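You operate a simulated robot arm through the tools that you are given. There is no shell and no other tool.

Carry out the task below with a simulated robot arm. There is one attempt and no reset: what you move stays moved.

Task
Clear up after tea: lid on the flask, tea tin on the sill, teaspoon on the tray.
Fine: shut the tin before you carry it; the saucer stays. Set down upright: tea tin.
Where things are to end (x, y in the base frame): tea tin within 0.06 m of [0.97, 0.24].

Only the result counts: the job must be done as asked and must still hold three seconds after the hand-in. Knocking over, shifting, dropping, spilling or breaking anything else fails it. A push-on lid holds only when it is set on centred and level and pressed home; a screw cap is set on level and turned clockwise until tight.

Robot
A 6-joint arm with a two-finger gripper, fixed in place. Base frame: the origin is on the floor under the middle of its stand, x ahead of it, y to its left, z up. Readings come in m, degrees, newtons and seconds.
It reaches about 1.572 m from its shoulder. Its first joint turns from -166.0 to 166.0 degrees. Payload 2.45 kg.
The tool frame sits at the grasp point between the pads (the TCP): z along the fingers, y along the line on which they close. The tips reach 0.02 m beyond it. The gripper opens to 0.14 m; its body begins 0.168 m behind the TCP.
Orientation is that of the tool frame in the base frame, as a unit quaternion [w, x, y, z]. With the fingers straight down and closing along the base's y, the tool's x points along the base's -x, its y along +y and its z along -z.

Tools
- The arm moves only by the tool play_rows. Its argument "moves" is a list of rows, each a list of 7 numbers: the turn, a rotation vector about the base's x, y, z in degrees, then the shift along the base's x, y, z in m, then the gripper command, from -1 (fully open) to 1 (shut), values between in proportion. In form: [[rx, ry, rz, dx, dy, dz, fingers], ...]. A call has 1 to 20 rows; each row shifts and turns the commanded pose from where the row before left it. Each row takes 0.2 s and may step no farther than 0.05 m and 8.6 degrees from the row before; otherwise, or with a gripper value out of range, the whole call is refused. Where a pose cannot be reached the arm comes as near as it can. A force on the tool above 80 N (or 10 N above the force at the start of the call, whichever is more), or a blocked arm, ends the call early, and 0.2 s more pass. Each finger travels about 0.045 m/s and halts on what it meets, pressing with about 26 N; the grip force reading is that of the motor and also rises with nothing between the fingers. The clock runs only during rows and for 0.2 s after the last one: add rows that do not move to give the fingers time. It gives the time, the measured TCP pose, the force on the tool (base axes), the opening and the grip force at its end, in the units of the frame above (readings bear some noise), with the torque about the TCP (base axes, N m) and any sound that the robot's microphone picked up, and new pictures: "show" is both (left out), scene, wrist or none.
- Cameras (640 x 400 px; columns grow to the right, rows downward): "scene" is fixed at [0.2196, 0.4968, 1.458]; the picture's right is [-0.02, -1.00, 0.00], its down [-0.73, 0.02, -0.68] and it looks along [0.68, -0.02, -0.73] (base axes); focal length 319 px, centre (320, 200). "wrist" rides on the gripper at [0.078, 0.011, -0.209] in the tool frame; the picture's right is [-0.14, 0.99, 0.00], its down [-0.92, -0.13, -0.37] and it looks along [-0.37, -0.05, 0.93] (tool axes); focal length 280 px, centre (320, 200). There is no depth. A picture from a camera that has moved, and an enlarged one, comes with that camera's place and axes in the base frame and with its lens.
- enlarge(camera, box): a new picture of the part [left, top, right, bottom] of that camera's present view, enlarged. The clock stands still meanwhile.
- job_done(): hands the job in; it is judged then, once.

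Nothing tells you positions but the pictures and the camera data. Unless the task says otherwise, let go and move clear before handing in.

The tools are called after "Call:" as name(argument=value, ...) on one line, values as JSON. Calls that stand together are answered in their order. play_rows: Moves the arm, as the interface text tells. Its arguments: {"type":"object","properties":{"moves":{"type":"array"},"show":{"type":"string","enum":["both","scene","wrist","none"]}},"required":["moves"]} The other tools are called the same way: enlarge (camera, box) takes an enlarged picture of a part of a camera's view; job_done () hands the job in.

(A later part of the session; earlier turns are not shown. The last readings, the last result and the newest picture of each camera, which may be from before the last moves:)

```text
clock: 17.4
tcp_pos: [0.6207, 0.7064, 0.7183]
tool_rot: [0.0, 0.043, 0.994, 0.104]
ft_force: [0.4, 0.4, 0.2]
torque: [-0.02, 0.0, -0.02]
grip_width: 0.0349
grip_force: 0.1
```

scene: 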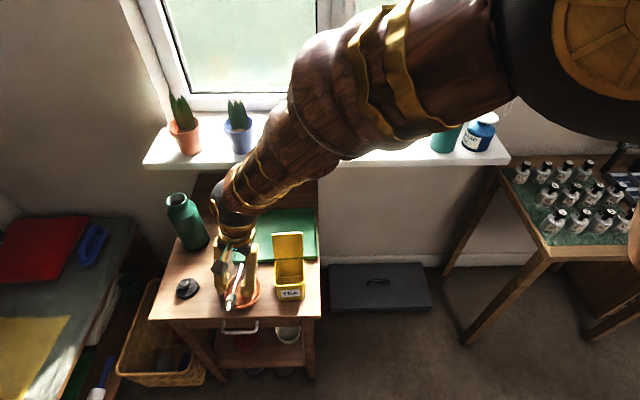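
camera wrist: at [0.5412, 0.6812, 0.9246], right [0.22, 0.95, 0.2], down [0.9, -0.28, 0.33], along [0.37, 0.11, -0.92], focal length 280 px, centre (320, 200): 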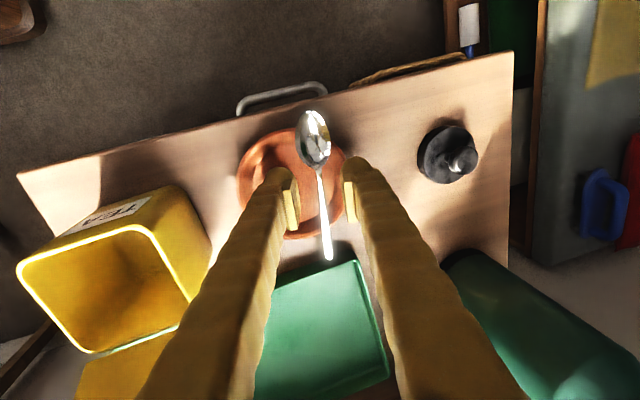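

Force is still nil, so I'll close the fingers on the handle.

Call:
play_rows(moves=[[0, 0, 0, 0, 0, 0, 0.75], [0, 0, 0, 0, 0, 0, 1], [0, 0, 0, 0, 0, 0, 1], [0, 0, 0, 0, 0, 0, 1]])

Call:
enlarge(camera="scene", box=[210, 245, 270, 305])

Call:
enlarge(camera="wrist", box=[240, 90, 400, 200])

```text
clock: 18.4
tcp_pos: [0.6199, 0.707, 0.7174]
tool_rot: [0.001, 0.043, 0.994, 0.104]
ft_force: [1.3, -1.5, 11.1]
torque: [-0.01, 0.03, -0.01]
grip_width: 0.0058
grip_force: 25.7
camera wrist: at [0.5413, 0.6807, 0.9245], right [0.22, 0.95, 0.2], down [0.9, -0.28, 0.33], along [0.37, 0.11, -0.92], focal length 280 px, centre (320, 200)
```

scene: 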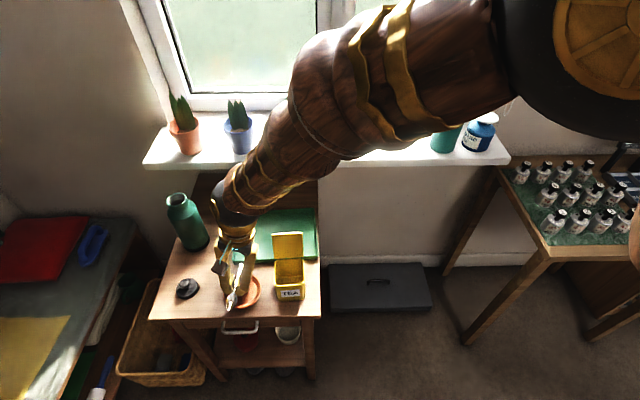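
wrist: 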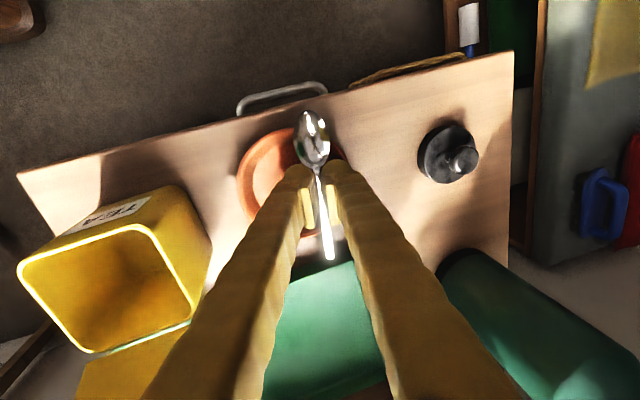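

```text
6.67 times, centred on (240, 275) of scene
camera zoom: at [0.2196, 0.4968, 1.458], right [-0.02, -1.0, 0.0], down [-0.73, 0.02, -0.68], along [0.68, -0.02, -0.73], focal length 2127 px, centre (853, -300)
```

zoom: 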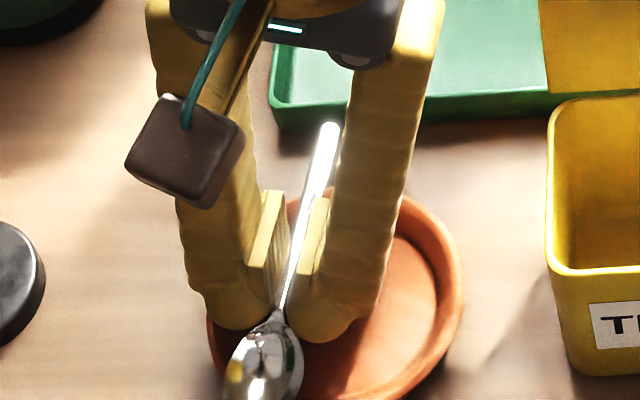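

```text
3.64 times, centred on (320, 145) of wrist
camera zoom: at [0.5413, 0.6807, 0.9245], right [0.22, 0.95, 0.2], down [0.9, -0.28, 0.33], along [0.37, 0.11, -0.92], focal length 1020 px, centre (320, 400)
```

zoom: 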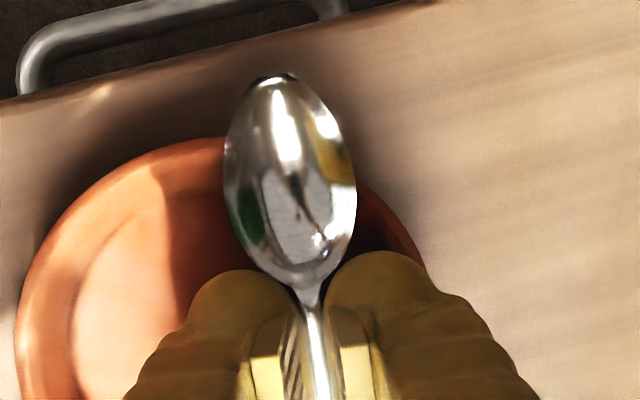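

The spoon's handle is gripped (width 5.8 mm); an 11 N upward force suggests a finger rests lightly on the rim. I'll lift straight up.

Call:
play_rows(moves=[[0, 0, 0, 0, 0, 0.003, 1], [0, 0, 0, 0, 0, 0.01, 1], [0, 0, 0, 0, 0, 0.02, 1], [0, 0, 0, 0, 0, 0.03, 1], [0, 0, 0, 0, 0, 0.03, 1], [0, 0, 0, 0, 0, 0, 1]])

Call:
enlarge(camera="scene", box=[140, 170, 340, 340])

Call:
enlarge(camera="wrist", box=[200, 60, 440, 260])

```text
clock: 19.8
tcp_pos: [0.6201, 0.7061, 0.8099]
tool_rot: [0.0, 0.043, 0.994, 0.104]
ft_force: [-0.4, -0.2, 0.1]
torque: [0.01, -0.01, 0.0]
grip_width: 0.0062
grip_force: 25.7
camera wrist: at [0.5415, 0.6799, 1.0169], right [0.22, 0.95, 0.2], down [0.9, -0.28, 0.33], along [0.37, 0.11, -0.92], focal length 280 px, centre (320, 200)
```

scene: 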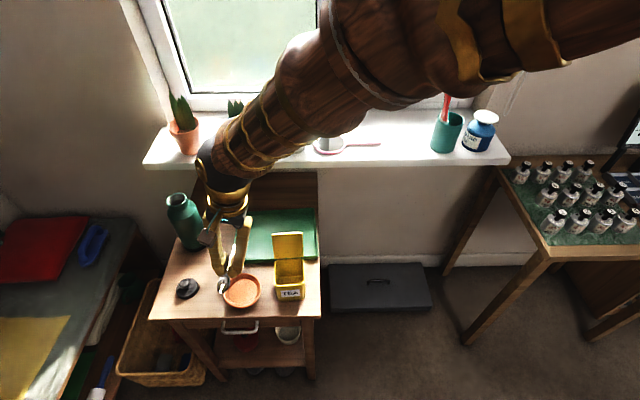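
wrist: 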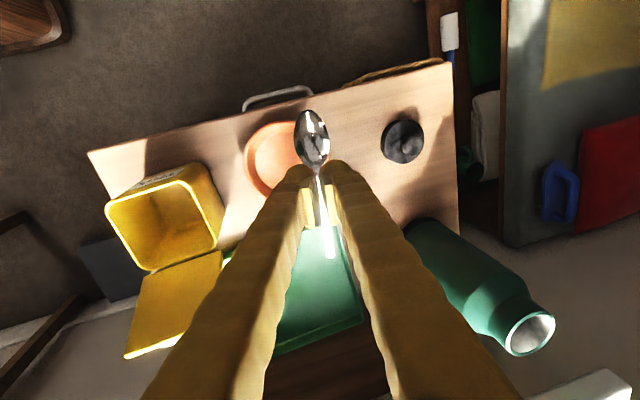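

```text
2.35 times, centred on (240, 255) of scene
camera zoom: at [0.2196, 0.4968, 1.458], right [-0.02, -1.0, 0.0], down [-0.73, 0.02, -0.68], along [0.68, -0.02, -0.73], focal length 751 px, centre (508, 71)
```

zoom: 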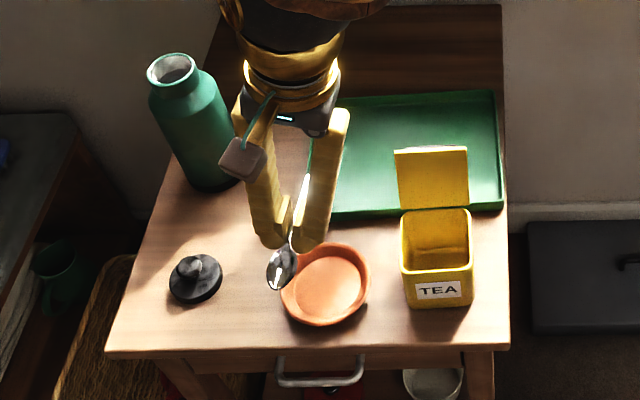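

```text
2.00 times, centred on (320, 160) of wrist
camera zoom: at [0.5415, 0.6799, 1.0169], right [0.22, 0.95, 0.2], down [0.9, -0.28, 0.33], along [0.37, 0.11, -0.92], focal length 561 px, centre (320, 280)
```

zoom: 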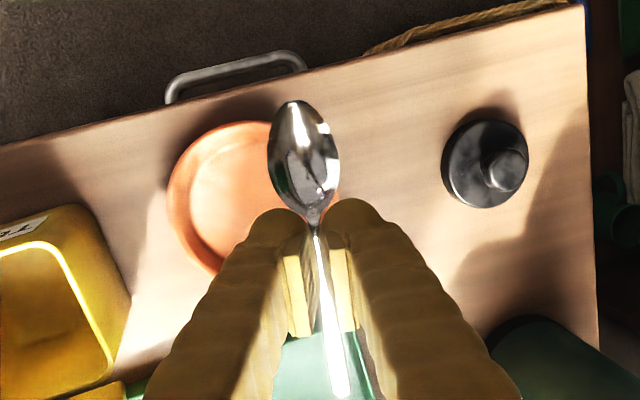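

The spoon is held cleanly and the saucer hasn't moved. Next I'll level the gripper, yaw it −45° and carry the spoon over the tray centre at about (0.78, 0.64).

Call:
play_rows(moves=[[-5.95, 0.25, 0, 0, 0, 0.03, 1], [-5.95, 0.25, 0, 0, 0, 0.02, 1], [0, 0, -7.5, 0.027, -0.011, 0, 1], [0, 0, -7.5, 0.027, -0.011, 0, 1], [0, 0, -7.5, 0.027, -0.011, 0, 1], [0, 0, -7.5, 0.027, -0.011, 0, 1], [0, 0, -7.5, 0.026, -0.011, 0, 1], [0, 0, -7.5, 0.026, -0.011, 0, 1], [0, 0, 0, 0, 0, -0.03, 1], [0, 0, 0, 0, 0, -0.03, 1], [0, 0, 0, 0, 0, 0, 1], [0, 0, 0, 0, 0, 0, 1]])

Call:
enlarge(camera="scene", box=[140, 170, 340, 340])

Call:
enlarge(camera="wrist", box=[200, 60, 440, 260])

```text
clock: 22.4
tcp_pos: [0.7804, 0.6389, 0.8005]
tool_rot: [0.001, 0.422, 0.907, 0.0]
ft_force: [1.0, -0.1, 0.5]
torque: [-0.01, -0.01, -0.04]
grip_width: 0.0001
grip_force: 25.6
camera wrist: at [0.7389, 0.7067, 1.0086], right [0.85, 0.53, 0.0], down [0.49, -0.79, 0.37], along [0.2, -0.31, -0.93], focal length 280 px, centre (320, 200)
```

scene: 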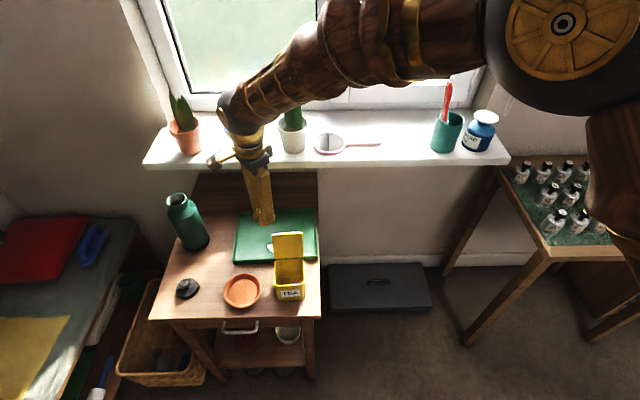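
wrist: 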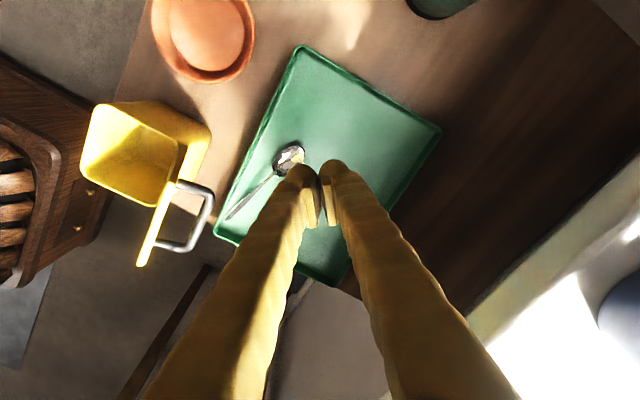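

```text
2.35 times, centred on (240, 255) of scene
camera zoom: at [0.2196, 0.4968, 1.458], right [-0.02, -1.0, 0.0], down [-0.73, 0.02, -0.68], along [0.68, -0.02, -0.73], focal length 751 px, centre (508, 71)
```

zoom: 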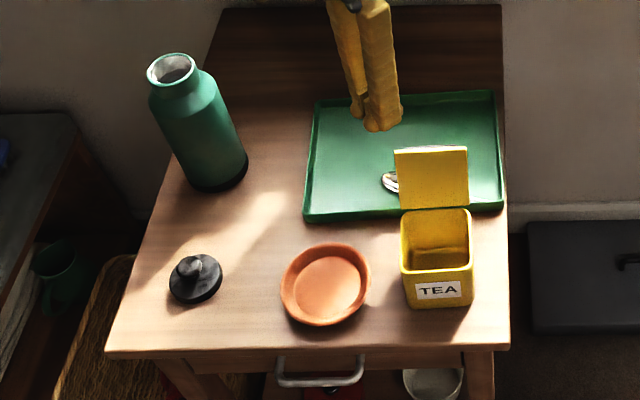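

```text
2.00 times, centred on (320, 160) of wrist
camera zoom: at [0.7389, 0.7067, 1.0086], right [0.85, 0.53, 0.0], down [0.49, -0.79, 0.37], along [0.2, -0.31, -0.93], focal length 561 px, centre (320, 280)
```

zoom: 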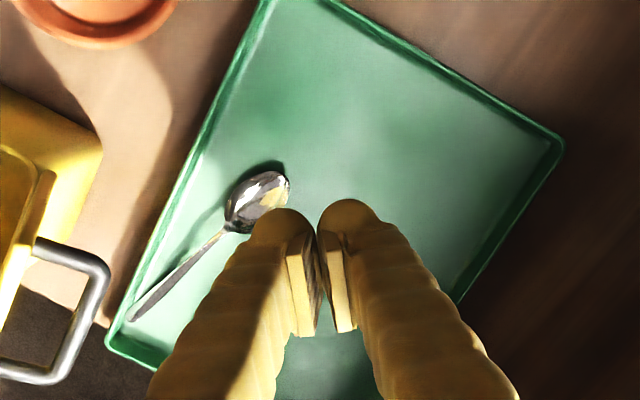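

The spoon slipped from the tips during the carry, but it landed inside the tray. I'll look closely at where it lies, and at the tin's lid with its wire loop.

Call:
enlarge(camera="wrist", box=[200, 130, 320, 260])

Call:
enlarge(camera="wrist", box=[70, 80, 230, 280])

Call:
enlarge(camera="scene", box=[225, 200, 325, 310])

```text
3.08 times, centred on (260, 195) of wrist
camera zoom: at [0.7389, 0.7067, 1.0086], right [0.85, 0.53, 0.0], down [0.49, -0.79, 0.37], along [0.2, -0.31, -0.93], focal length 863 px, centre (505, 215)
```

zoom: 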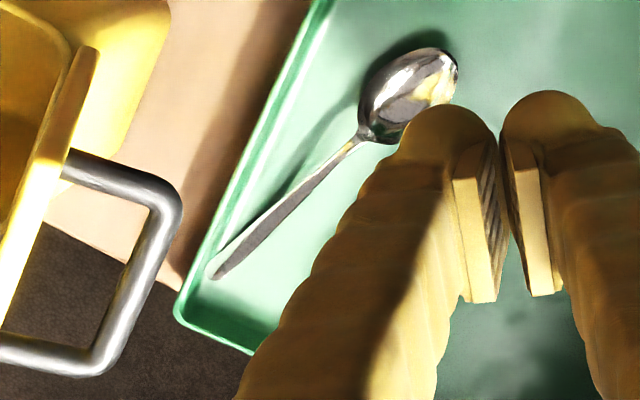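

```text
2.00 times, centred on (150, 180) of wrist
camera zoom: at [0.7389, 0.7067, 1.0086], right [0.85, 0.53, 0.0], down [0.49, -0.79, 0.37], along [0.2, -0.31, -0.93], focal length 561 px, centre (660, 240)
```

zoom: 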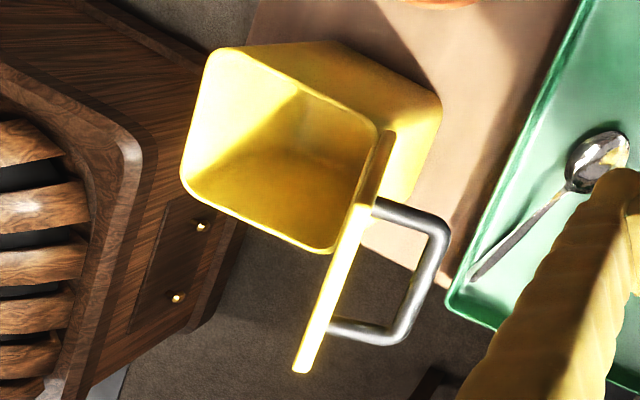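

```text
3.64 times, centred on (275, 255) of scene
camera zoom: at [0.2196, 0.4968, 1.458], right [-0.02, -1.0, 0.0], down [-0.73, 0.02, -0.68], along [0.68, -0.02, -0.73], focal length 1160 px, centre (484, 0)
```

zoom: 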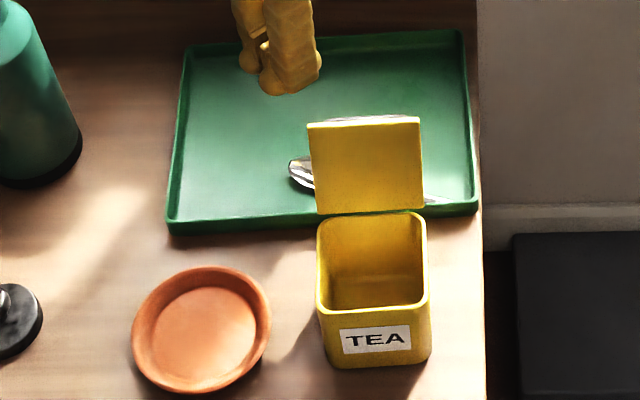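

The spoon lies wholly inside the tray, so that part is done. Next the tin: its lid has a U-shaped handle on the outer face. I'll square the gripper up and look at the tin from above for measurement.

Call:
play_rows(moves=[[0, 0, 0, 0, 0, 0.045, 1], [0, 0, 8.3, -0.03, 0, 0.035, 1], [0, 0, 8.3, -0.03, 0, 0.03, 1], [0, 0, 8.3, -0.03, 0, 0.03, 1], [0, 0, 8.3, -0.03, 0.005, 0.02, 1], [0, 0, 8.3, -0.03, 0.005, 0.02, 1], [0, 0, 8.3, -0.03, 0.005, 0.02, 1], [0, 0, 0, -0.02, 0.005, 0, 1], [0, 0, 0, 0, 0, 0, 1], [0, 0, 0, 0, 0, 0, 1]])

Call:
enlarge(camera="wrist", box=[120, 80, 340, 260])

```text
clock: 24.6
tcp_pos: [0.5796, 0.6594, 0.9998]
tool_rot: [0.0, 0.0, 1.0, 0.0]
ft_force: [-0.4, -0.2, -0.2]
torque: [0.0, 0.03, 0.02]
grip_width: 0.0001
grip_force: 26.1
camera wrist: at [0.5013, 0.6709, 1.2079], right [0.14, 0.99, 0.0], down [0.92, -0.13, 0.37], along [0.37, -0.05, -0.93], focal length 280 px, centre (320, 200)
```

scene: 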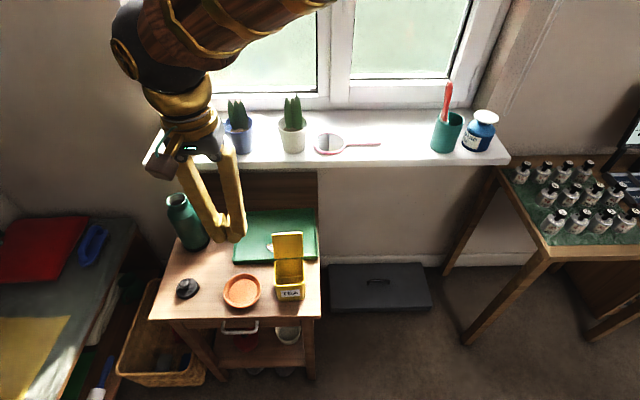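
wrist: 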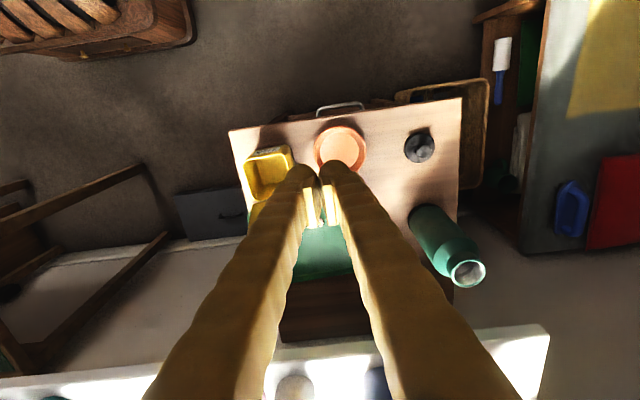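

```text
2.22 times, centred on (230, 170) of wrist
camera zoom: at [0.5013, 0.6709, 1.2079], right [0.14, 0.99, 0.0], down [0.92, -0.13, 0.37], along [0.37, -0.05, -0.93], focal length 623 px, centre (520, 267)
```

zoom: 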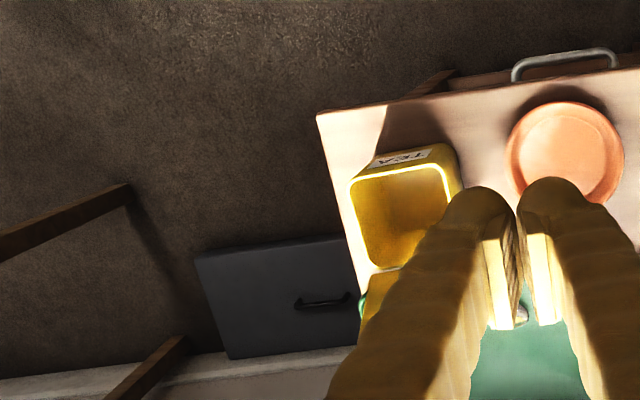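

The closed fingers hide part of the tin. I'll move over it with the gripper open so it shows between the fingers.

Call:
play_rows(moves=[[0, 0, 0, -0.01, -0.03, 0, -1], [0, 0, 0, -0.01, -0.03, 0, -1], [0, 0, 0, -0.01, -0.03, 0, -1], [0, 0, 0, 0, -0.01, 0, -1], [0, 0, 0, 0, 0, 0, -1], [0, 0, 0, 0, 0, 0, -1], [0, 0, 0, 0, 0, 0, -1], [0, 0, 0, 0, 0, 0, -1]], show="wrist")

Call:
enlarge(camera="wrist", box=[240, 80, 420, 240])

```text
clock: 26.4
tcp_pos: [0.5501, 0.56, 1.0009]
tool_rot: [0.0, 0.0, 1.0, 0.0]
ft_force: [-1.0, 0.2, -0.5]
torque: [0.02, 0.0, 0.0]
grip_width: 0.14
grip_force: 0.0
camera wrist: at [0.471, 0.5718, 1.2076], right [0.14, 0.99, 0.0], down [0.92, -0.13, 0.37], along [0.37, -0.05, -0.93], focal length 280 px, centre (320, 200)
```

wrist: 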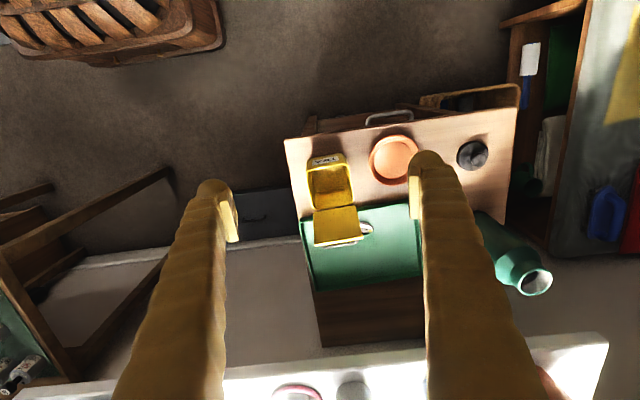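

```text
2.50 times, centred on (330, 160) of wrist
camera zoom: at [0.471, 0.5718, 1.2076], right [0.14, 0.99, 0.0], down [0.92, -0.13, 0.37], along [0.37, -0.05, -0.93], focal length 701 px, centre (295, 300)
```

zoom: 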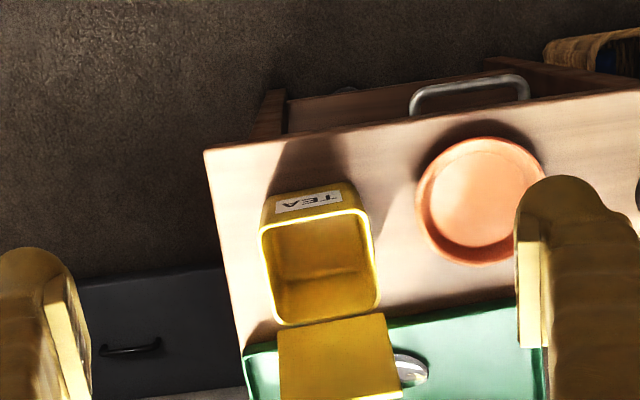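

Good view. One more look from 0.1 m lower will give a wrist-only triangulation of the tin and lid.

Call:
play_rows(moves=[[0, 0, 0, 0, 0, -0.05, -1], [0, 0, 0, 0, 0, -0.04, -1], [0, 0, 0, 0, 0, 0, -1], [0, 0, 0, 0, 0, 0, -1]], show="wrist")

Call:
enlarge(camera="wrist", box=[240, 100, 420, 260])

```text
clock: 27.4
tcp_pos: [0.5515, 0.5592, 0.9091]
tool_rot: [0.0, 0.001, 1.0, -0.001]
ft_force: [-0.4, 0.2, 0.4]
torque: [0.01, 0.02, -0.04]
grip_width: 0.1403
grip_force: 0.0
camera wrist: at [0.4721, 0.5703, 1.1168], right [0.14, 0.99, 0.0], down [0.92, -0.13, 0.37], along [0.37, -0.05, -0.93], focal length 280 px, centre (320, 200)
```

wrist: 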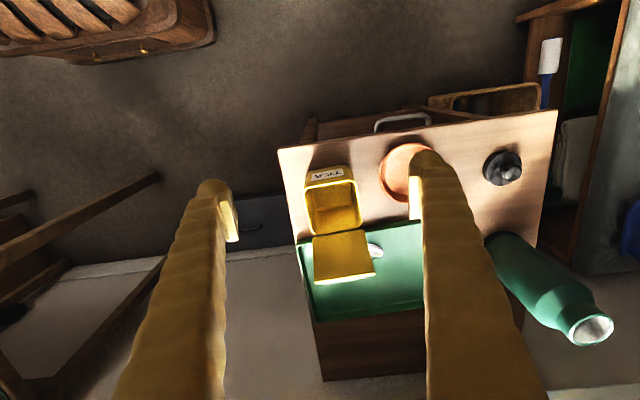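

```text
2.50 times, centred on (330, 180) of wrist
camera zoom: at [0.4721, 0.5703, 1.1168], right [0.14, 0.99, 0.0], down [0.92, -0.13, 0.37], along [0.37, -0.05, -0.93], focal length 701 px, centre (295, 250)
```

zoom: 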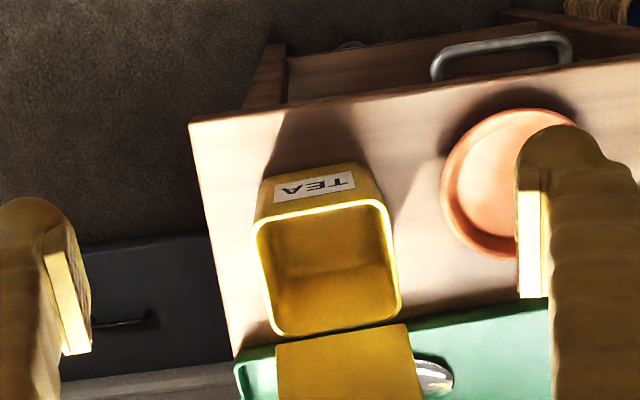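

The tin is about 7 cm square centred near (0.624, 0.567) with its rim near z≈0.775, and the lid's free edge is near (0.693, 0.567, 0.835), leaning back. I'll bring closed fingers behind the lid at TCP z≈0.838.

Call:
play_rows(moves=[[0, 0, 0, 0.02, 0, 0.03, 1], [0, 0, 0, 0.045, 0.002, 0.01, 1], [0, 0, 0, 0.045, 0.002, 0, 1], [0, 0, 0, 0.045, 0.002, 0, 1], [0, 0, 0, 0.045, 0.002, 0, 1], [0, 0, 0, 0.013, 0, 0, 1], [0, 0, 0, 0, 0, -0.04, 1], [0, 0, 0, 0, 0, -0.04, 1], [0, 0, 0, 0, 0, -0.03, 1], [0, 0, 0, 0, 0, 0, 1], [0, 0, 0, 0, 0, 0, 1]])

Call:
enlarge(camera="scene", box=[230, 180, 330, 310])

Call:
enlarge(camera="wrist", box=[220, 60, 420, 220])

```text
clock: 29.8
tcp_pos: [0.7635, 0.5693, 0.841]
tool_rot: [0.0, 0.002, 1.0, 0.0]
ft_force: [-0.3, 0.1, -0.5]
torque: [0.01, 0.03, -0.02]
grip_width: 0.0
grip_force: 26.1
camera wrist: at [0.6852, 0.5805, 1.0486], right [0.14, 0.99, 0.0], down [0.92, -0.13, 0.37], along [0.37, -0.05, -0.93], focal length 280 px, centre (320, 200)
```

scene: 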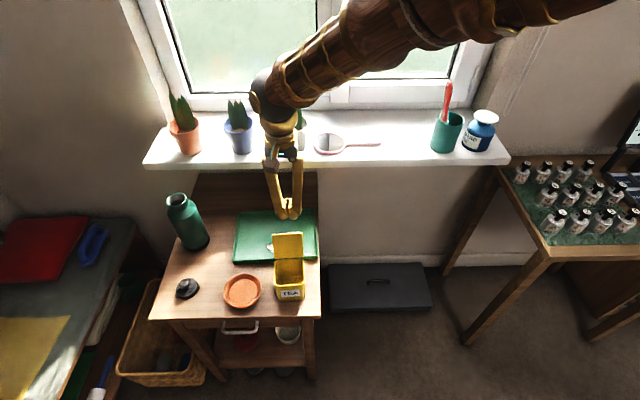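
wrist: 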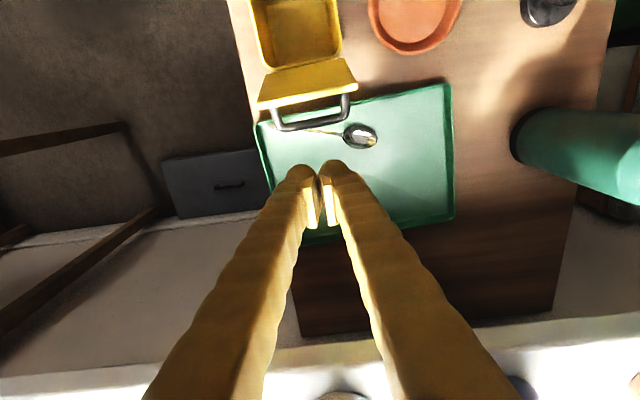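

```text
3.08 times, centred on (280, 245) of scene
camera zoom: at [0.2196, 0.4968, 1.458], right [-0.02, -1.0, 0.0], down [-0.73, 0.02, -0.68], along [0.68, -0.02, -0.73], focal length 982 px, centre (443, 62)
```

zoom: 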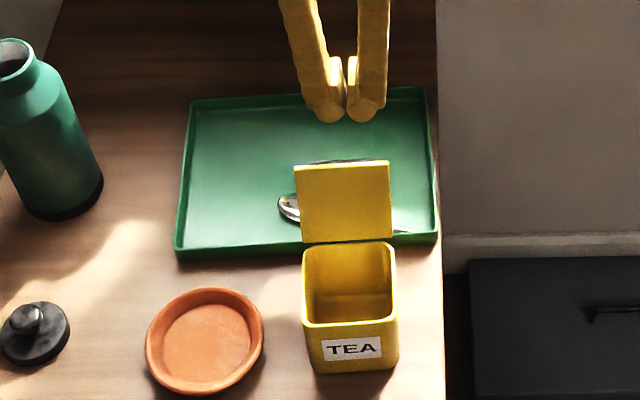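

```text
2.50 times, centred on (320, 140) of wrist
camera zoom: at [0.6852, 0.5805, 1.0486], right [0.14, 0.99, 0.0], down [0.92, -0.13, 0.37], along [0.37, -0.05, -0.93], focal length 701 px, centre (320, 350)
```

zoom: 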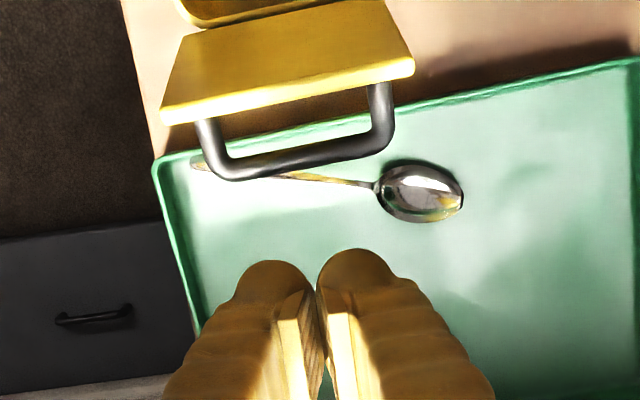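

The lid's free edge is at x≈0.689, leaning back about 20–25°, with its U-handle hanging behind. I'll push slowly toward −x and watch.

Call:
play_rows(moves=[[0, 0, 0, -0.02, 0, 0, 1], [0, 0, 0, -0.015, 0, 0, 1], [0, 0, 0, -0.008, 0, 0, 1], [0, 0, 0, -0.005, 0, 0, 1], [0, 0, 0, -0.005, 0, 0, 1], [0, 0, 0, -0.005, 0, 0, 1]])

Call:
enlarge(camera="scene", box=[230, 200, 330, 310])

Call:
enlarge(camera="wrist", box=[220, 60, 420, 220])

```text
clock: 31.2
tcp_pos: [0.7057, 0.5684, 0.8415]
tool_rot: [0.0, 0.001, 1.0, 0.0]
ft_force: [0.3, 0.2, 0.6]
torque: [-0.03, 0.02, 0.04]
grip_width: 0.0
grip_force: 26.0
camera wrist: at [0.6269, 0.5799, 1.049], right [0.14, 0.99, 0.0], down [0.92, -0.13, 0.37], along [0.37, -0.05, -0.93], focal length 280 px, centre (320, 200)
```

scene: 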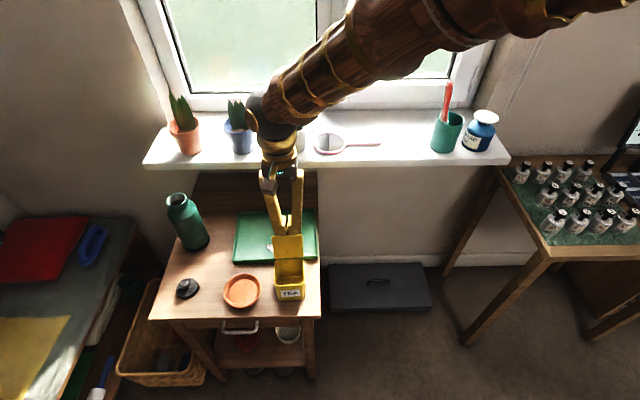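
wrist: 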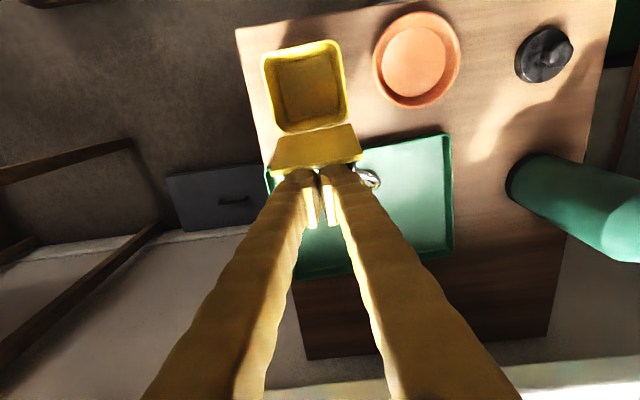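

```text
3.64 times, centred on (280, 255) of scene
camera zoom: at [0.2196, 0.4968, 1.458], right [-0.02, -1.0, 0.0], down [-0.73, 0.02, -0.68], along [0.68, -0.02, -0.73], focal length 1160 px, centre (466, 0)
```

zoom: 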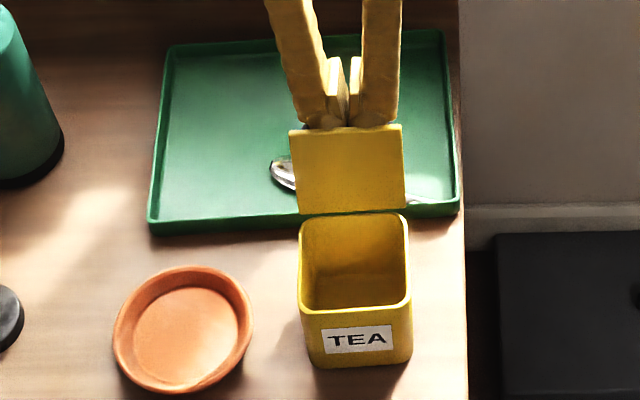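

```text
2.50 times, centred on (320, 140) of wrist
camera zoom: at [0.6269, 0.5799, 1.049], right [0.14, 0.99, 0.0], down [0.92, -0.13, 0.37], along [0.37, -0.05, -0.93], focal length 701 px, centre (320, 350)
```

zoom: 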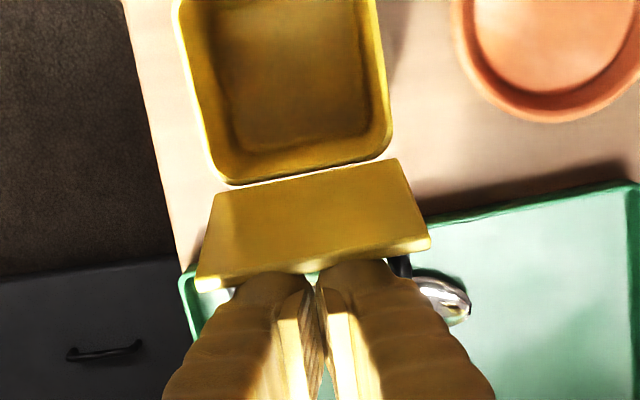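

The fingers are just behind the lid. I'll go on pushing in small steps.

Call:
play_rows(moves=[[0, 0, 0, -0.005, 0, 0, 1], [0, 0, 0, -0.005, 0, 0, 1], [0, 0, 0, -0.005, 0, 0, 1], [0, 0, 0, -0.005, 0, 0, 1]])

Call:
enlarge(camera="scene", box=[230, 200, 330, 310])

Call:
enlarge(camera="wrist", box=[220, 60, 420, 220])

```text
clock: 32.2
tcp_pos: [0.6843, 0.568, 0.8395]
tool_rot: [-0.001, 0.001, 1.0, 0.0]
ft_force: [0.0, 0.0, 0.6]
torque: [-0.05, 0.03, 0.0]
grip_width: 0.0
grip_force: 25.8
camera wrist: at [0.606, 0.5796, 1.0473], right [0.14, 0.99, 0.0], down [0.92, -0.13, 0.37], along [0.36, -0.05, -0.93], focal length 280 px, centre (320, 200)
```

scene: 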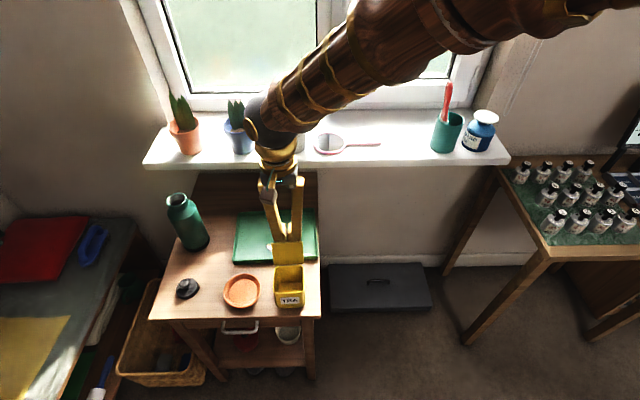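
wrist: 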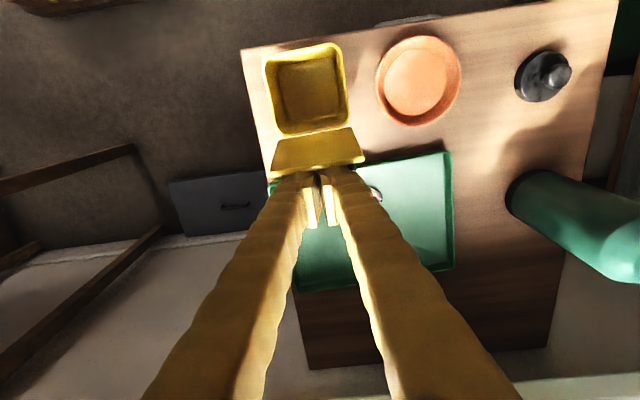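

```text
3.64 times, centred on (280, 255) of scene
camera zoom: at [0.2196, 0.4968, 1.458], right [-0.02, -1.0, 0.0], down [-0.73, 0.02, -0.68], along [0.68, -0.02, -0.73], focal length 1160 px, centre (466, 0)
```

zoom: 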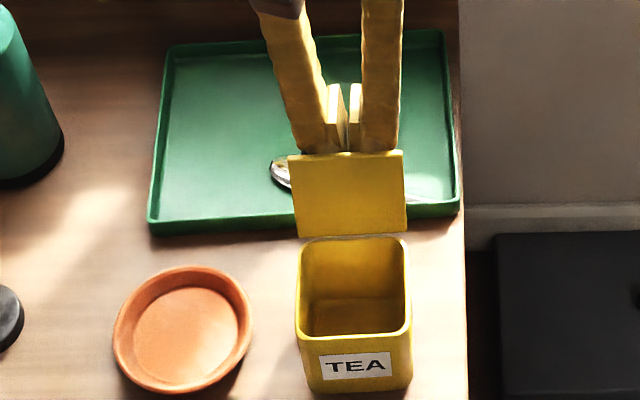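

```text
2.50 times, centred on (320, 140) of wrist
camera zoom: at [0.606, 0.5796, 1.0473], right [0.14, 0.99, 0.0], down [0.92, -0.13, 0.37], along [0.36, -0.05, -0.93], focal length 701 px, centre (320, 350)
```

zoom: 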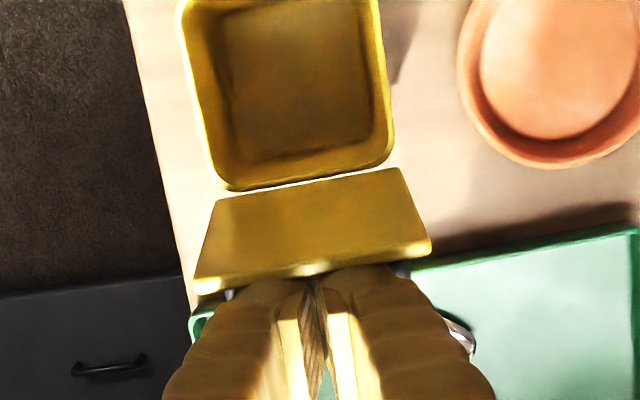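

Pushing moved the whole tin about 2 cm forward rather than closing the lid, so the hinge is stiff. I'll back off and instead turn the gripper 90° so one finger holds the tin's front while the other pushes the lid from behind.

Call:
play_rows(moves=[[0, 0, 0, 0.03, 0, 0, 1], [0, 0, 0, 0.01, 0, 0.04, 1], [0, 0, 0, 0, 0, 0.045, -1], [0, 0, -8.2, -0.01, 0, 0.045, -1], [0, 0, -8.2, -0.01, 0, 0.02, -1], [0, 0, -8.2, -0.01, 0, 0, -1], [0, 0, -8.2, -0.01, 0, 0, -1], [0, 0, -8.2, -0.01, 0, 0, -1], [0, 0, -8.2, -0.01, 0, 0, -1], [0, 0, -8.2, -0.01, 0, 0, -1], [0, 0, -8.2, -0.01, 0, 0, -1], [0, 0, -8.2, -0.01, 0, 0, -1], [0, 0, -8.2, -0.01, 0, 0, -1], [0, 0, -8.0, 0, 0, 0, -1], [0, 0, 0, 0, 0, 0, -1], [0, 0, 0, 0, 0, 0, -1]])

Call:
enlarge(camera="wrist", box=[200, 60, 440, 240])

Call:
enlarge(camera="scene", box=[230, 200, 330, 310])

```text
clock: 35.6
tcp_pos: [0.624, 0.5692, 0.9923]
tool_rot: [0.0, 0.708, 0.706, -0.001]
ft_force: [0.6, 0.3, 0.6]
torque: [-0.03, 0.02, 0.0]
grip_width: 0.1399
grip_force: 0.0
camera wrist: at [0.635, 0.6464, 1.1987], right [0.99, -0.14, 0.0], down [-0.13, -0.92, 0.37], along [-0.05, -0.37, -0.93], focal length 280 px, centre (320, 200)
```

scene: 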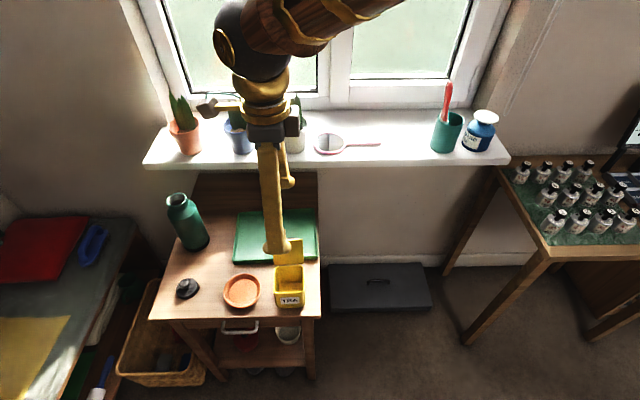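
wrist: 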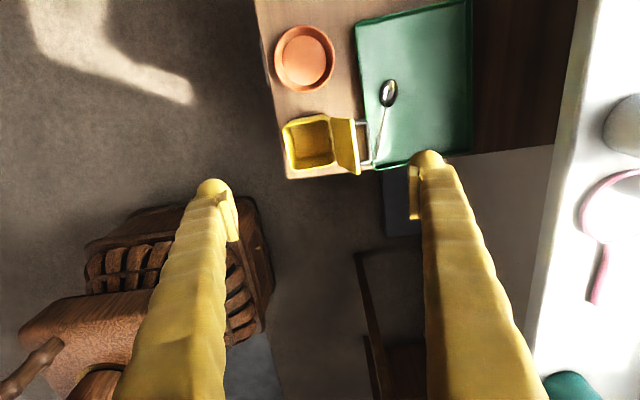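

```text
2.22 times, centred on (320, 150) of wrist
camera zoom: at [0.635, 0.6464, 1.1987], right [0.99, -0.14, 0.0], down [-0.13, -0.92, 0.37], along [-0.05, -0.37, -0.93], focal length 623 px, centre (320, 311)
```

zoom: 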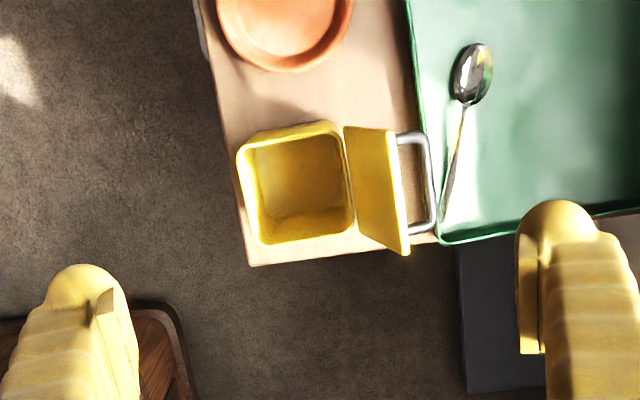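

```text
3.64 times, centred on (280, 255) of scene
camera zoom: at [0.2196, 0.4968, 1.458], right [-0.02, -1.0, 0.0], down [-0.73, 0.02, -0.68], along [0.68, -0.02, -0.73], focal length 1160 px, centre (466, 0)
```

zoom: 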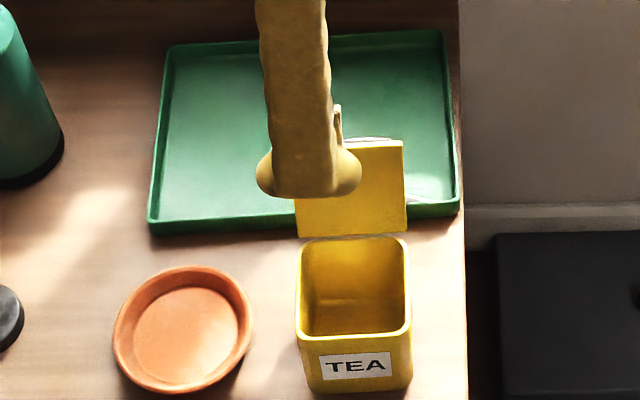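

From this side view the tin spans x≈0.575–0.644 at y≈0.568 with the lid's handle reaching back to x≈0.70. I'll centre the open fingers at x≈0.638 and lower them around tin and lid.

Call:
play_rows(moves=[[0, 0, 0, 0.0135, -0.001, -0.04, -1], [0, 0, 0, 0, 0, -0.045, -1], [0, 0, 0, 0, 0, -0.04, -1], [0, 0, 0, 0, 0, 0, -1], [0, 0, 0, 0, 0, 0, -1]])

Call:
enlarge(camera="wrist", box=[200, 60, 440, 240])

Call:
enlarge(camera="scene", box=[230, 200, 330, 310])

```text
clock: 36.8
tcp_pos: [0.639, 0.5657, 0.868]
tool_rot: [0.0, 0.708, 0.706, 0.0]
ft_force: [-1.0, 0.8, -0.2]
torque: [-0.01, -0.01, -0.01]
grip_width: 0.1399
grip_force: 0.1
camera wrist: at [0.6504, 0.6455, 1.075], right [0.99, -0.14, 0.0], down [-0.13, -0.92, 0.37], along [-0.05, -0.37, -0.93], focal length 280 px, centre (320, 200)
```

scene: 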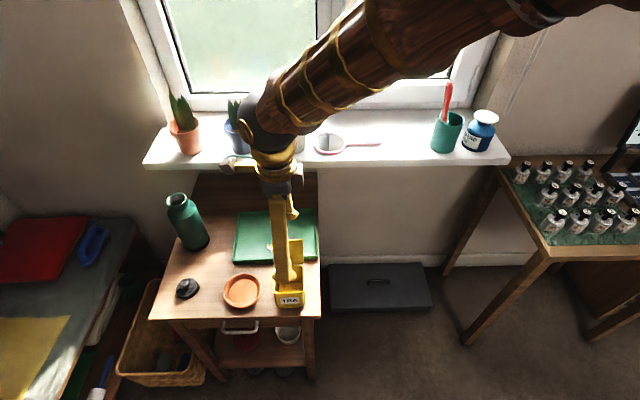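
wrist: 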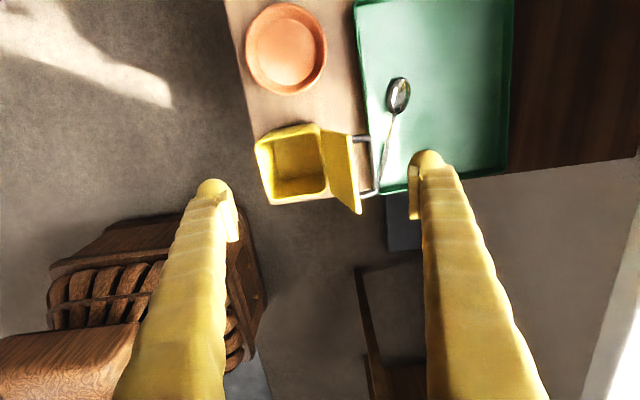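

```text
2.22 times, centred on (320, 150) of wrist
camera zoom: at [0.6504, 0.6455, 1.075], right [0.99, -0.14, 0.0], down [-0.13, -0.92, 0.37], along [-0.05, -0.37, -0.93], focal length 623 px, centre (320, 311)
```

zoom: 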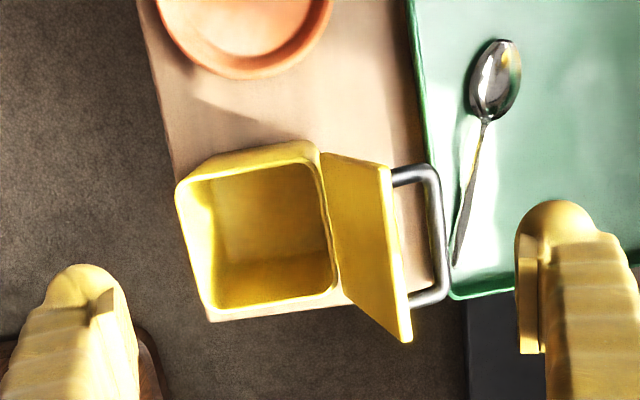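

```text
3.64 times, centred on (280, 255) of scene
camera zoom: at [0.2196, 0.4968, 1.458], right [-0.02, -1.0, 0.0], down [-0.73, 0.02, -0.68], along [0.68, -0.02, -0.73], focal length 1160 px, centre (466, 0)
```

zoom: 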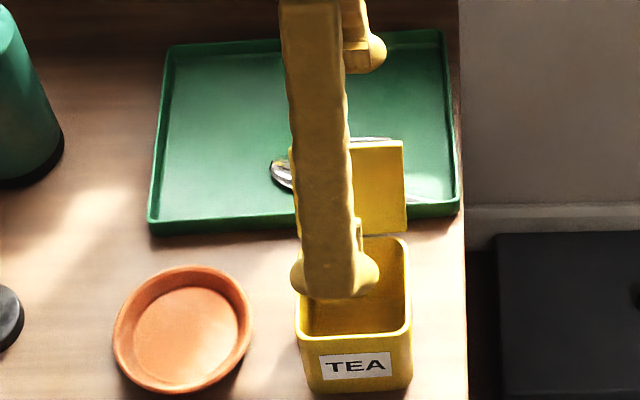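

Triangulation now gives rim z≈0.77, tin front x≈0.576 and handle back x≈0.698, so the fingers clear by about 9 mm each side. I'll lower to TCP z≈0.778.

Call:
play_rows(moves=[[0, 0, 0, -0.002, 0.003, -0.03, -1], [0, 0, 0, 0, 0, -0.03, -1], [0, 0, 0, 0, 0, -0.03, -1], [0, 0, 0, 0, 0, 0, -1]])

Call:
enlarge(camera="wrist", box=[180, 80, 460, 280])

Call:
enlarge(camera="scene", box=[230, 200, 330, 310])

```text
clock: 37.8
tcp_pos: [0.6382, 0.5723, 0.7754]
tool_rot: [0.0, 0.707, 0.707, 0.0]
ft_force: [0.1, -0.3, 0.1]
torque: [-0.02, -0.04, 0.01]
grip_width: 0.1402
grip_force: 0.1
camera wrist: at [0.6491, 0.6502, 0.9837], right [0.99, -0.14, 0.0], down [-0.13, -0.92, 0.37], along [-0.05, -0.37, -0.93], focal length 280 px, centre (320, 200)
```

scene: 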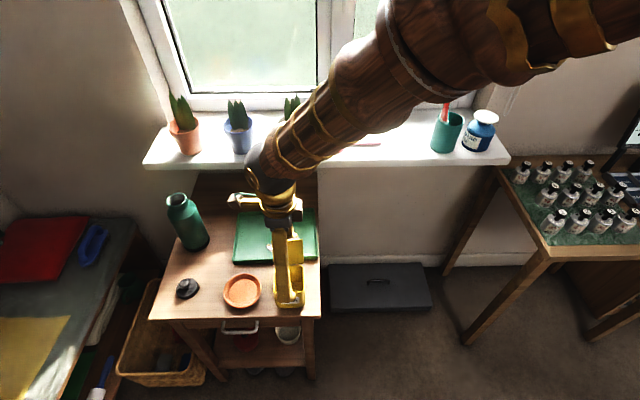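
wrist: 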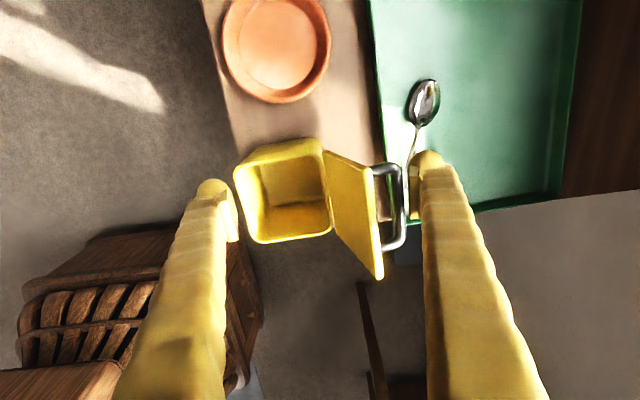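

```text
2.00 times, centred on (320, 180) of wrist
camera zoom: at [0.6491, 0.6502, 0.9837], right [0.99, -0.14, 0.0], down [-0.13, -0.92, 0.37], along [-0.05, -0.37, -0.93], focal length 561 px, centre (320, 240)
```

zoom: 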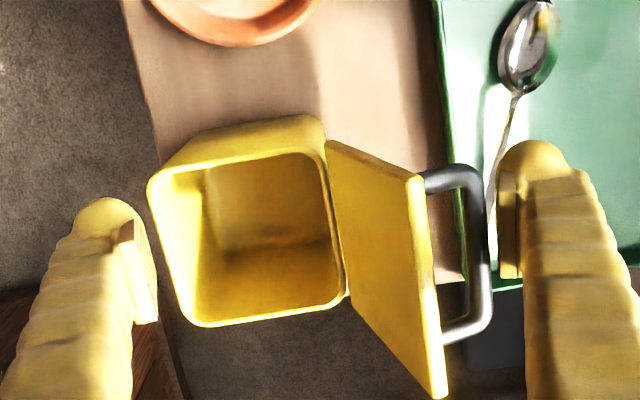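

```text
3.64 times, centred on (280, 255) of scene
camera zoom: at [0.2196, 0.4968, 1.458], right [-0.02, -1.0, 0.0], down [-0.73, 0.02, -0.68], along [0.68, -0.02, -0.73], focal length 1160 px, centre (466, 0)
```

zoom: 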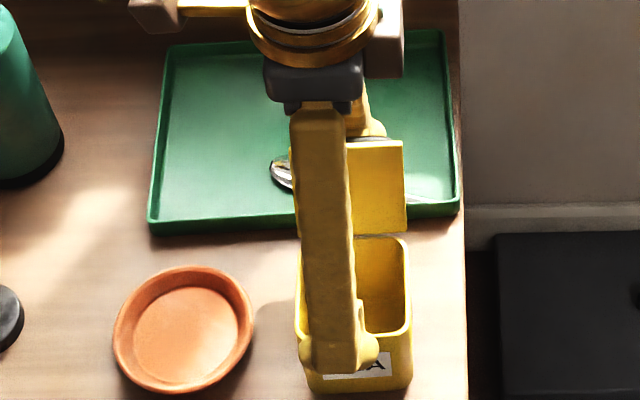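

The front finger is in front of the tin and the back finger behind the lid's handle, just as wanted. I'll close in small stages, shifting −x so the front finger stays on the tin's front.

Call:
play_rows(moves=[[0, 0, 0, 0, -0.001, 0, -0.8], [0, 0, 0, 0, 0, 0, -0.76], [0, 0, 0, -0.0015, 0, 0, -0.714], [0, 0, 0, -0.0025, 0, 0, -0.643], [0, 0, 0, -0.0025, 0, 0, -0.571], [0, 0, 0, 0, 0, 0, -0.571]])

Call:
enlarge(camera="wrist", box=[180, 80, 460, 280])

Call:
enlarge(camera="scene", box=[230, 200, 330, 310])

```text
clock: 39.2
tcp_pos: [0.631, 0.5703, 0.7775]
tool_rot: [-0.001, 0.708, 0.706, 0.0]
ft_force: [-4.8, 4.3, 53.6]
torque: [0.18, 3.72, -0.3]
grip_width: 0.1213
grip_force: 9.3
camera wrist: at [0.6406, 0.6485, 0.9854], right [0.99, -0.14, 0.0], down [-0.13, -0.92, 0.37], along [-0.05, -0.36, -0.93], focal length 280 px, centre (320, 200)
```

scene: 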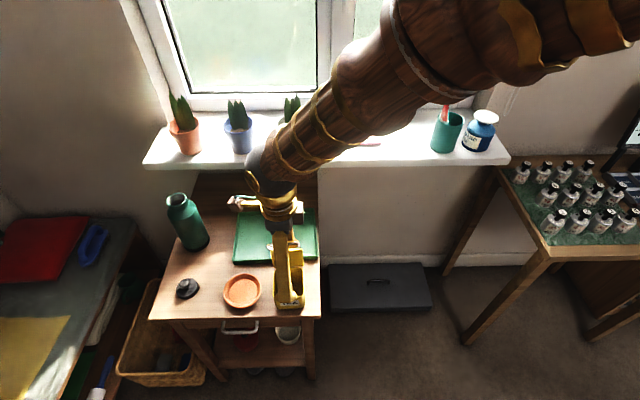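
wrist: 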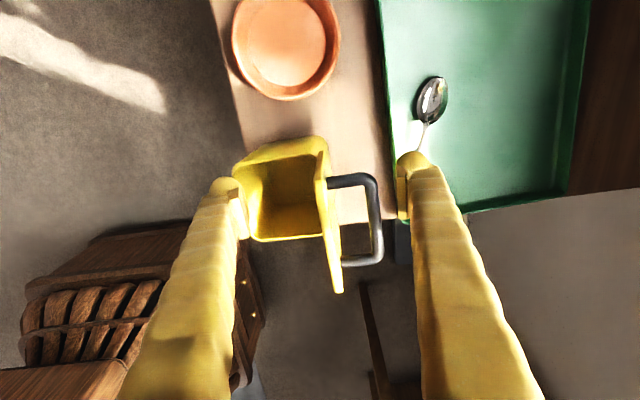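

```text
2.00 times, centred on (320, 180) of wrist
camera zoom: at [0.6406, 0.6485, 0.9854], right [0.99, -0.14, 0.0], down [-0.13, -0.92, 0.37], along [-0.05, -0.36, -0.93], focal length 561 px, centre (320, 240)
```

zoom: 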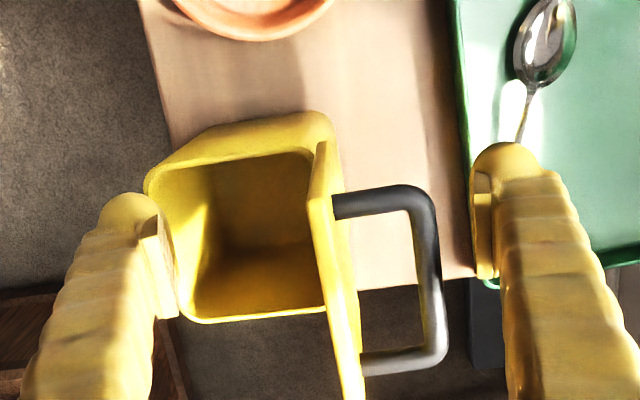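

```text
3.64 times, centred on (280, 255) of scene
camera zoom: at [0.2196, 0.4968, 1.458], right [-0.02, -1.0, 0.0], down [-0.73, 0.02, -0.68], along [0.68, -0.02, -0.73], focal length 1160 px, centre (466, 0)
```

zoom: 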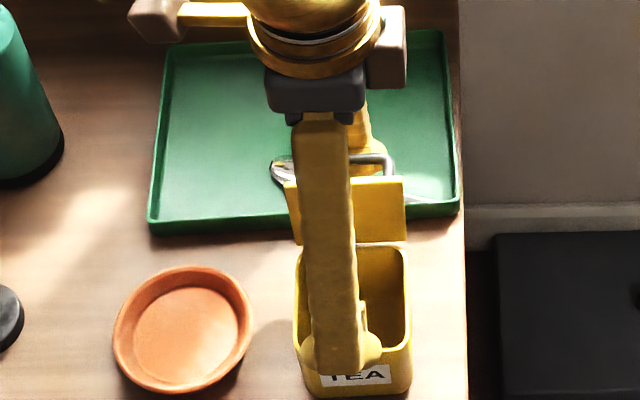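

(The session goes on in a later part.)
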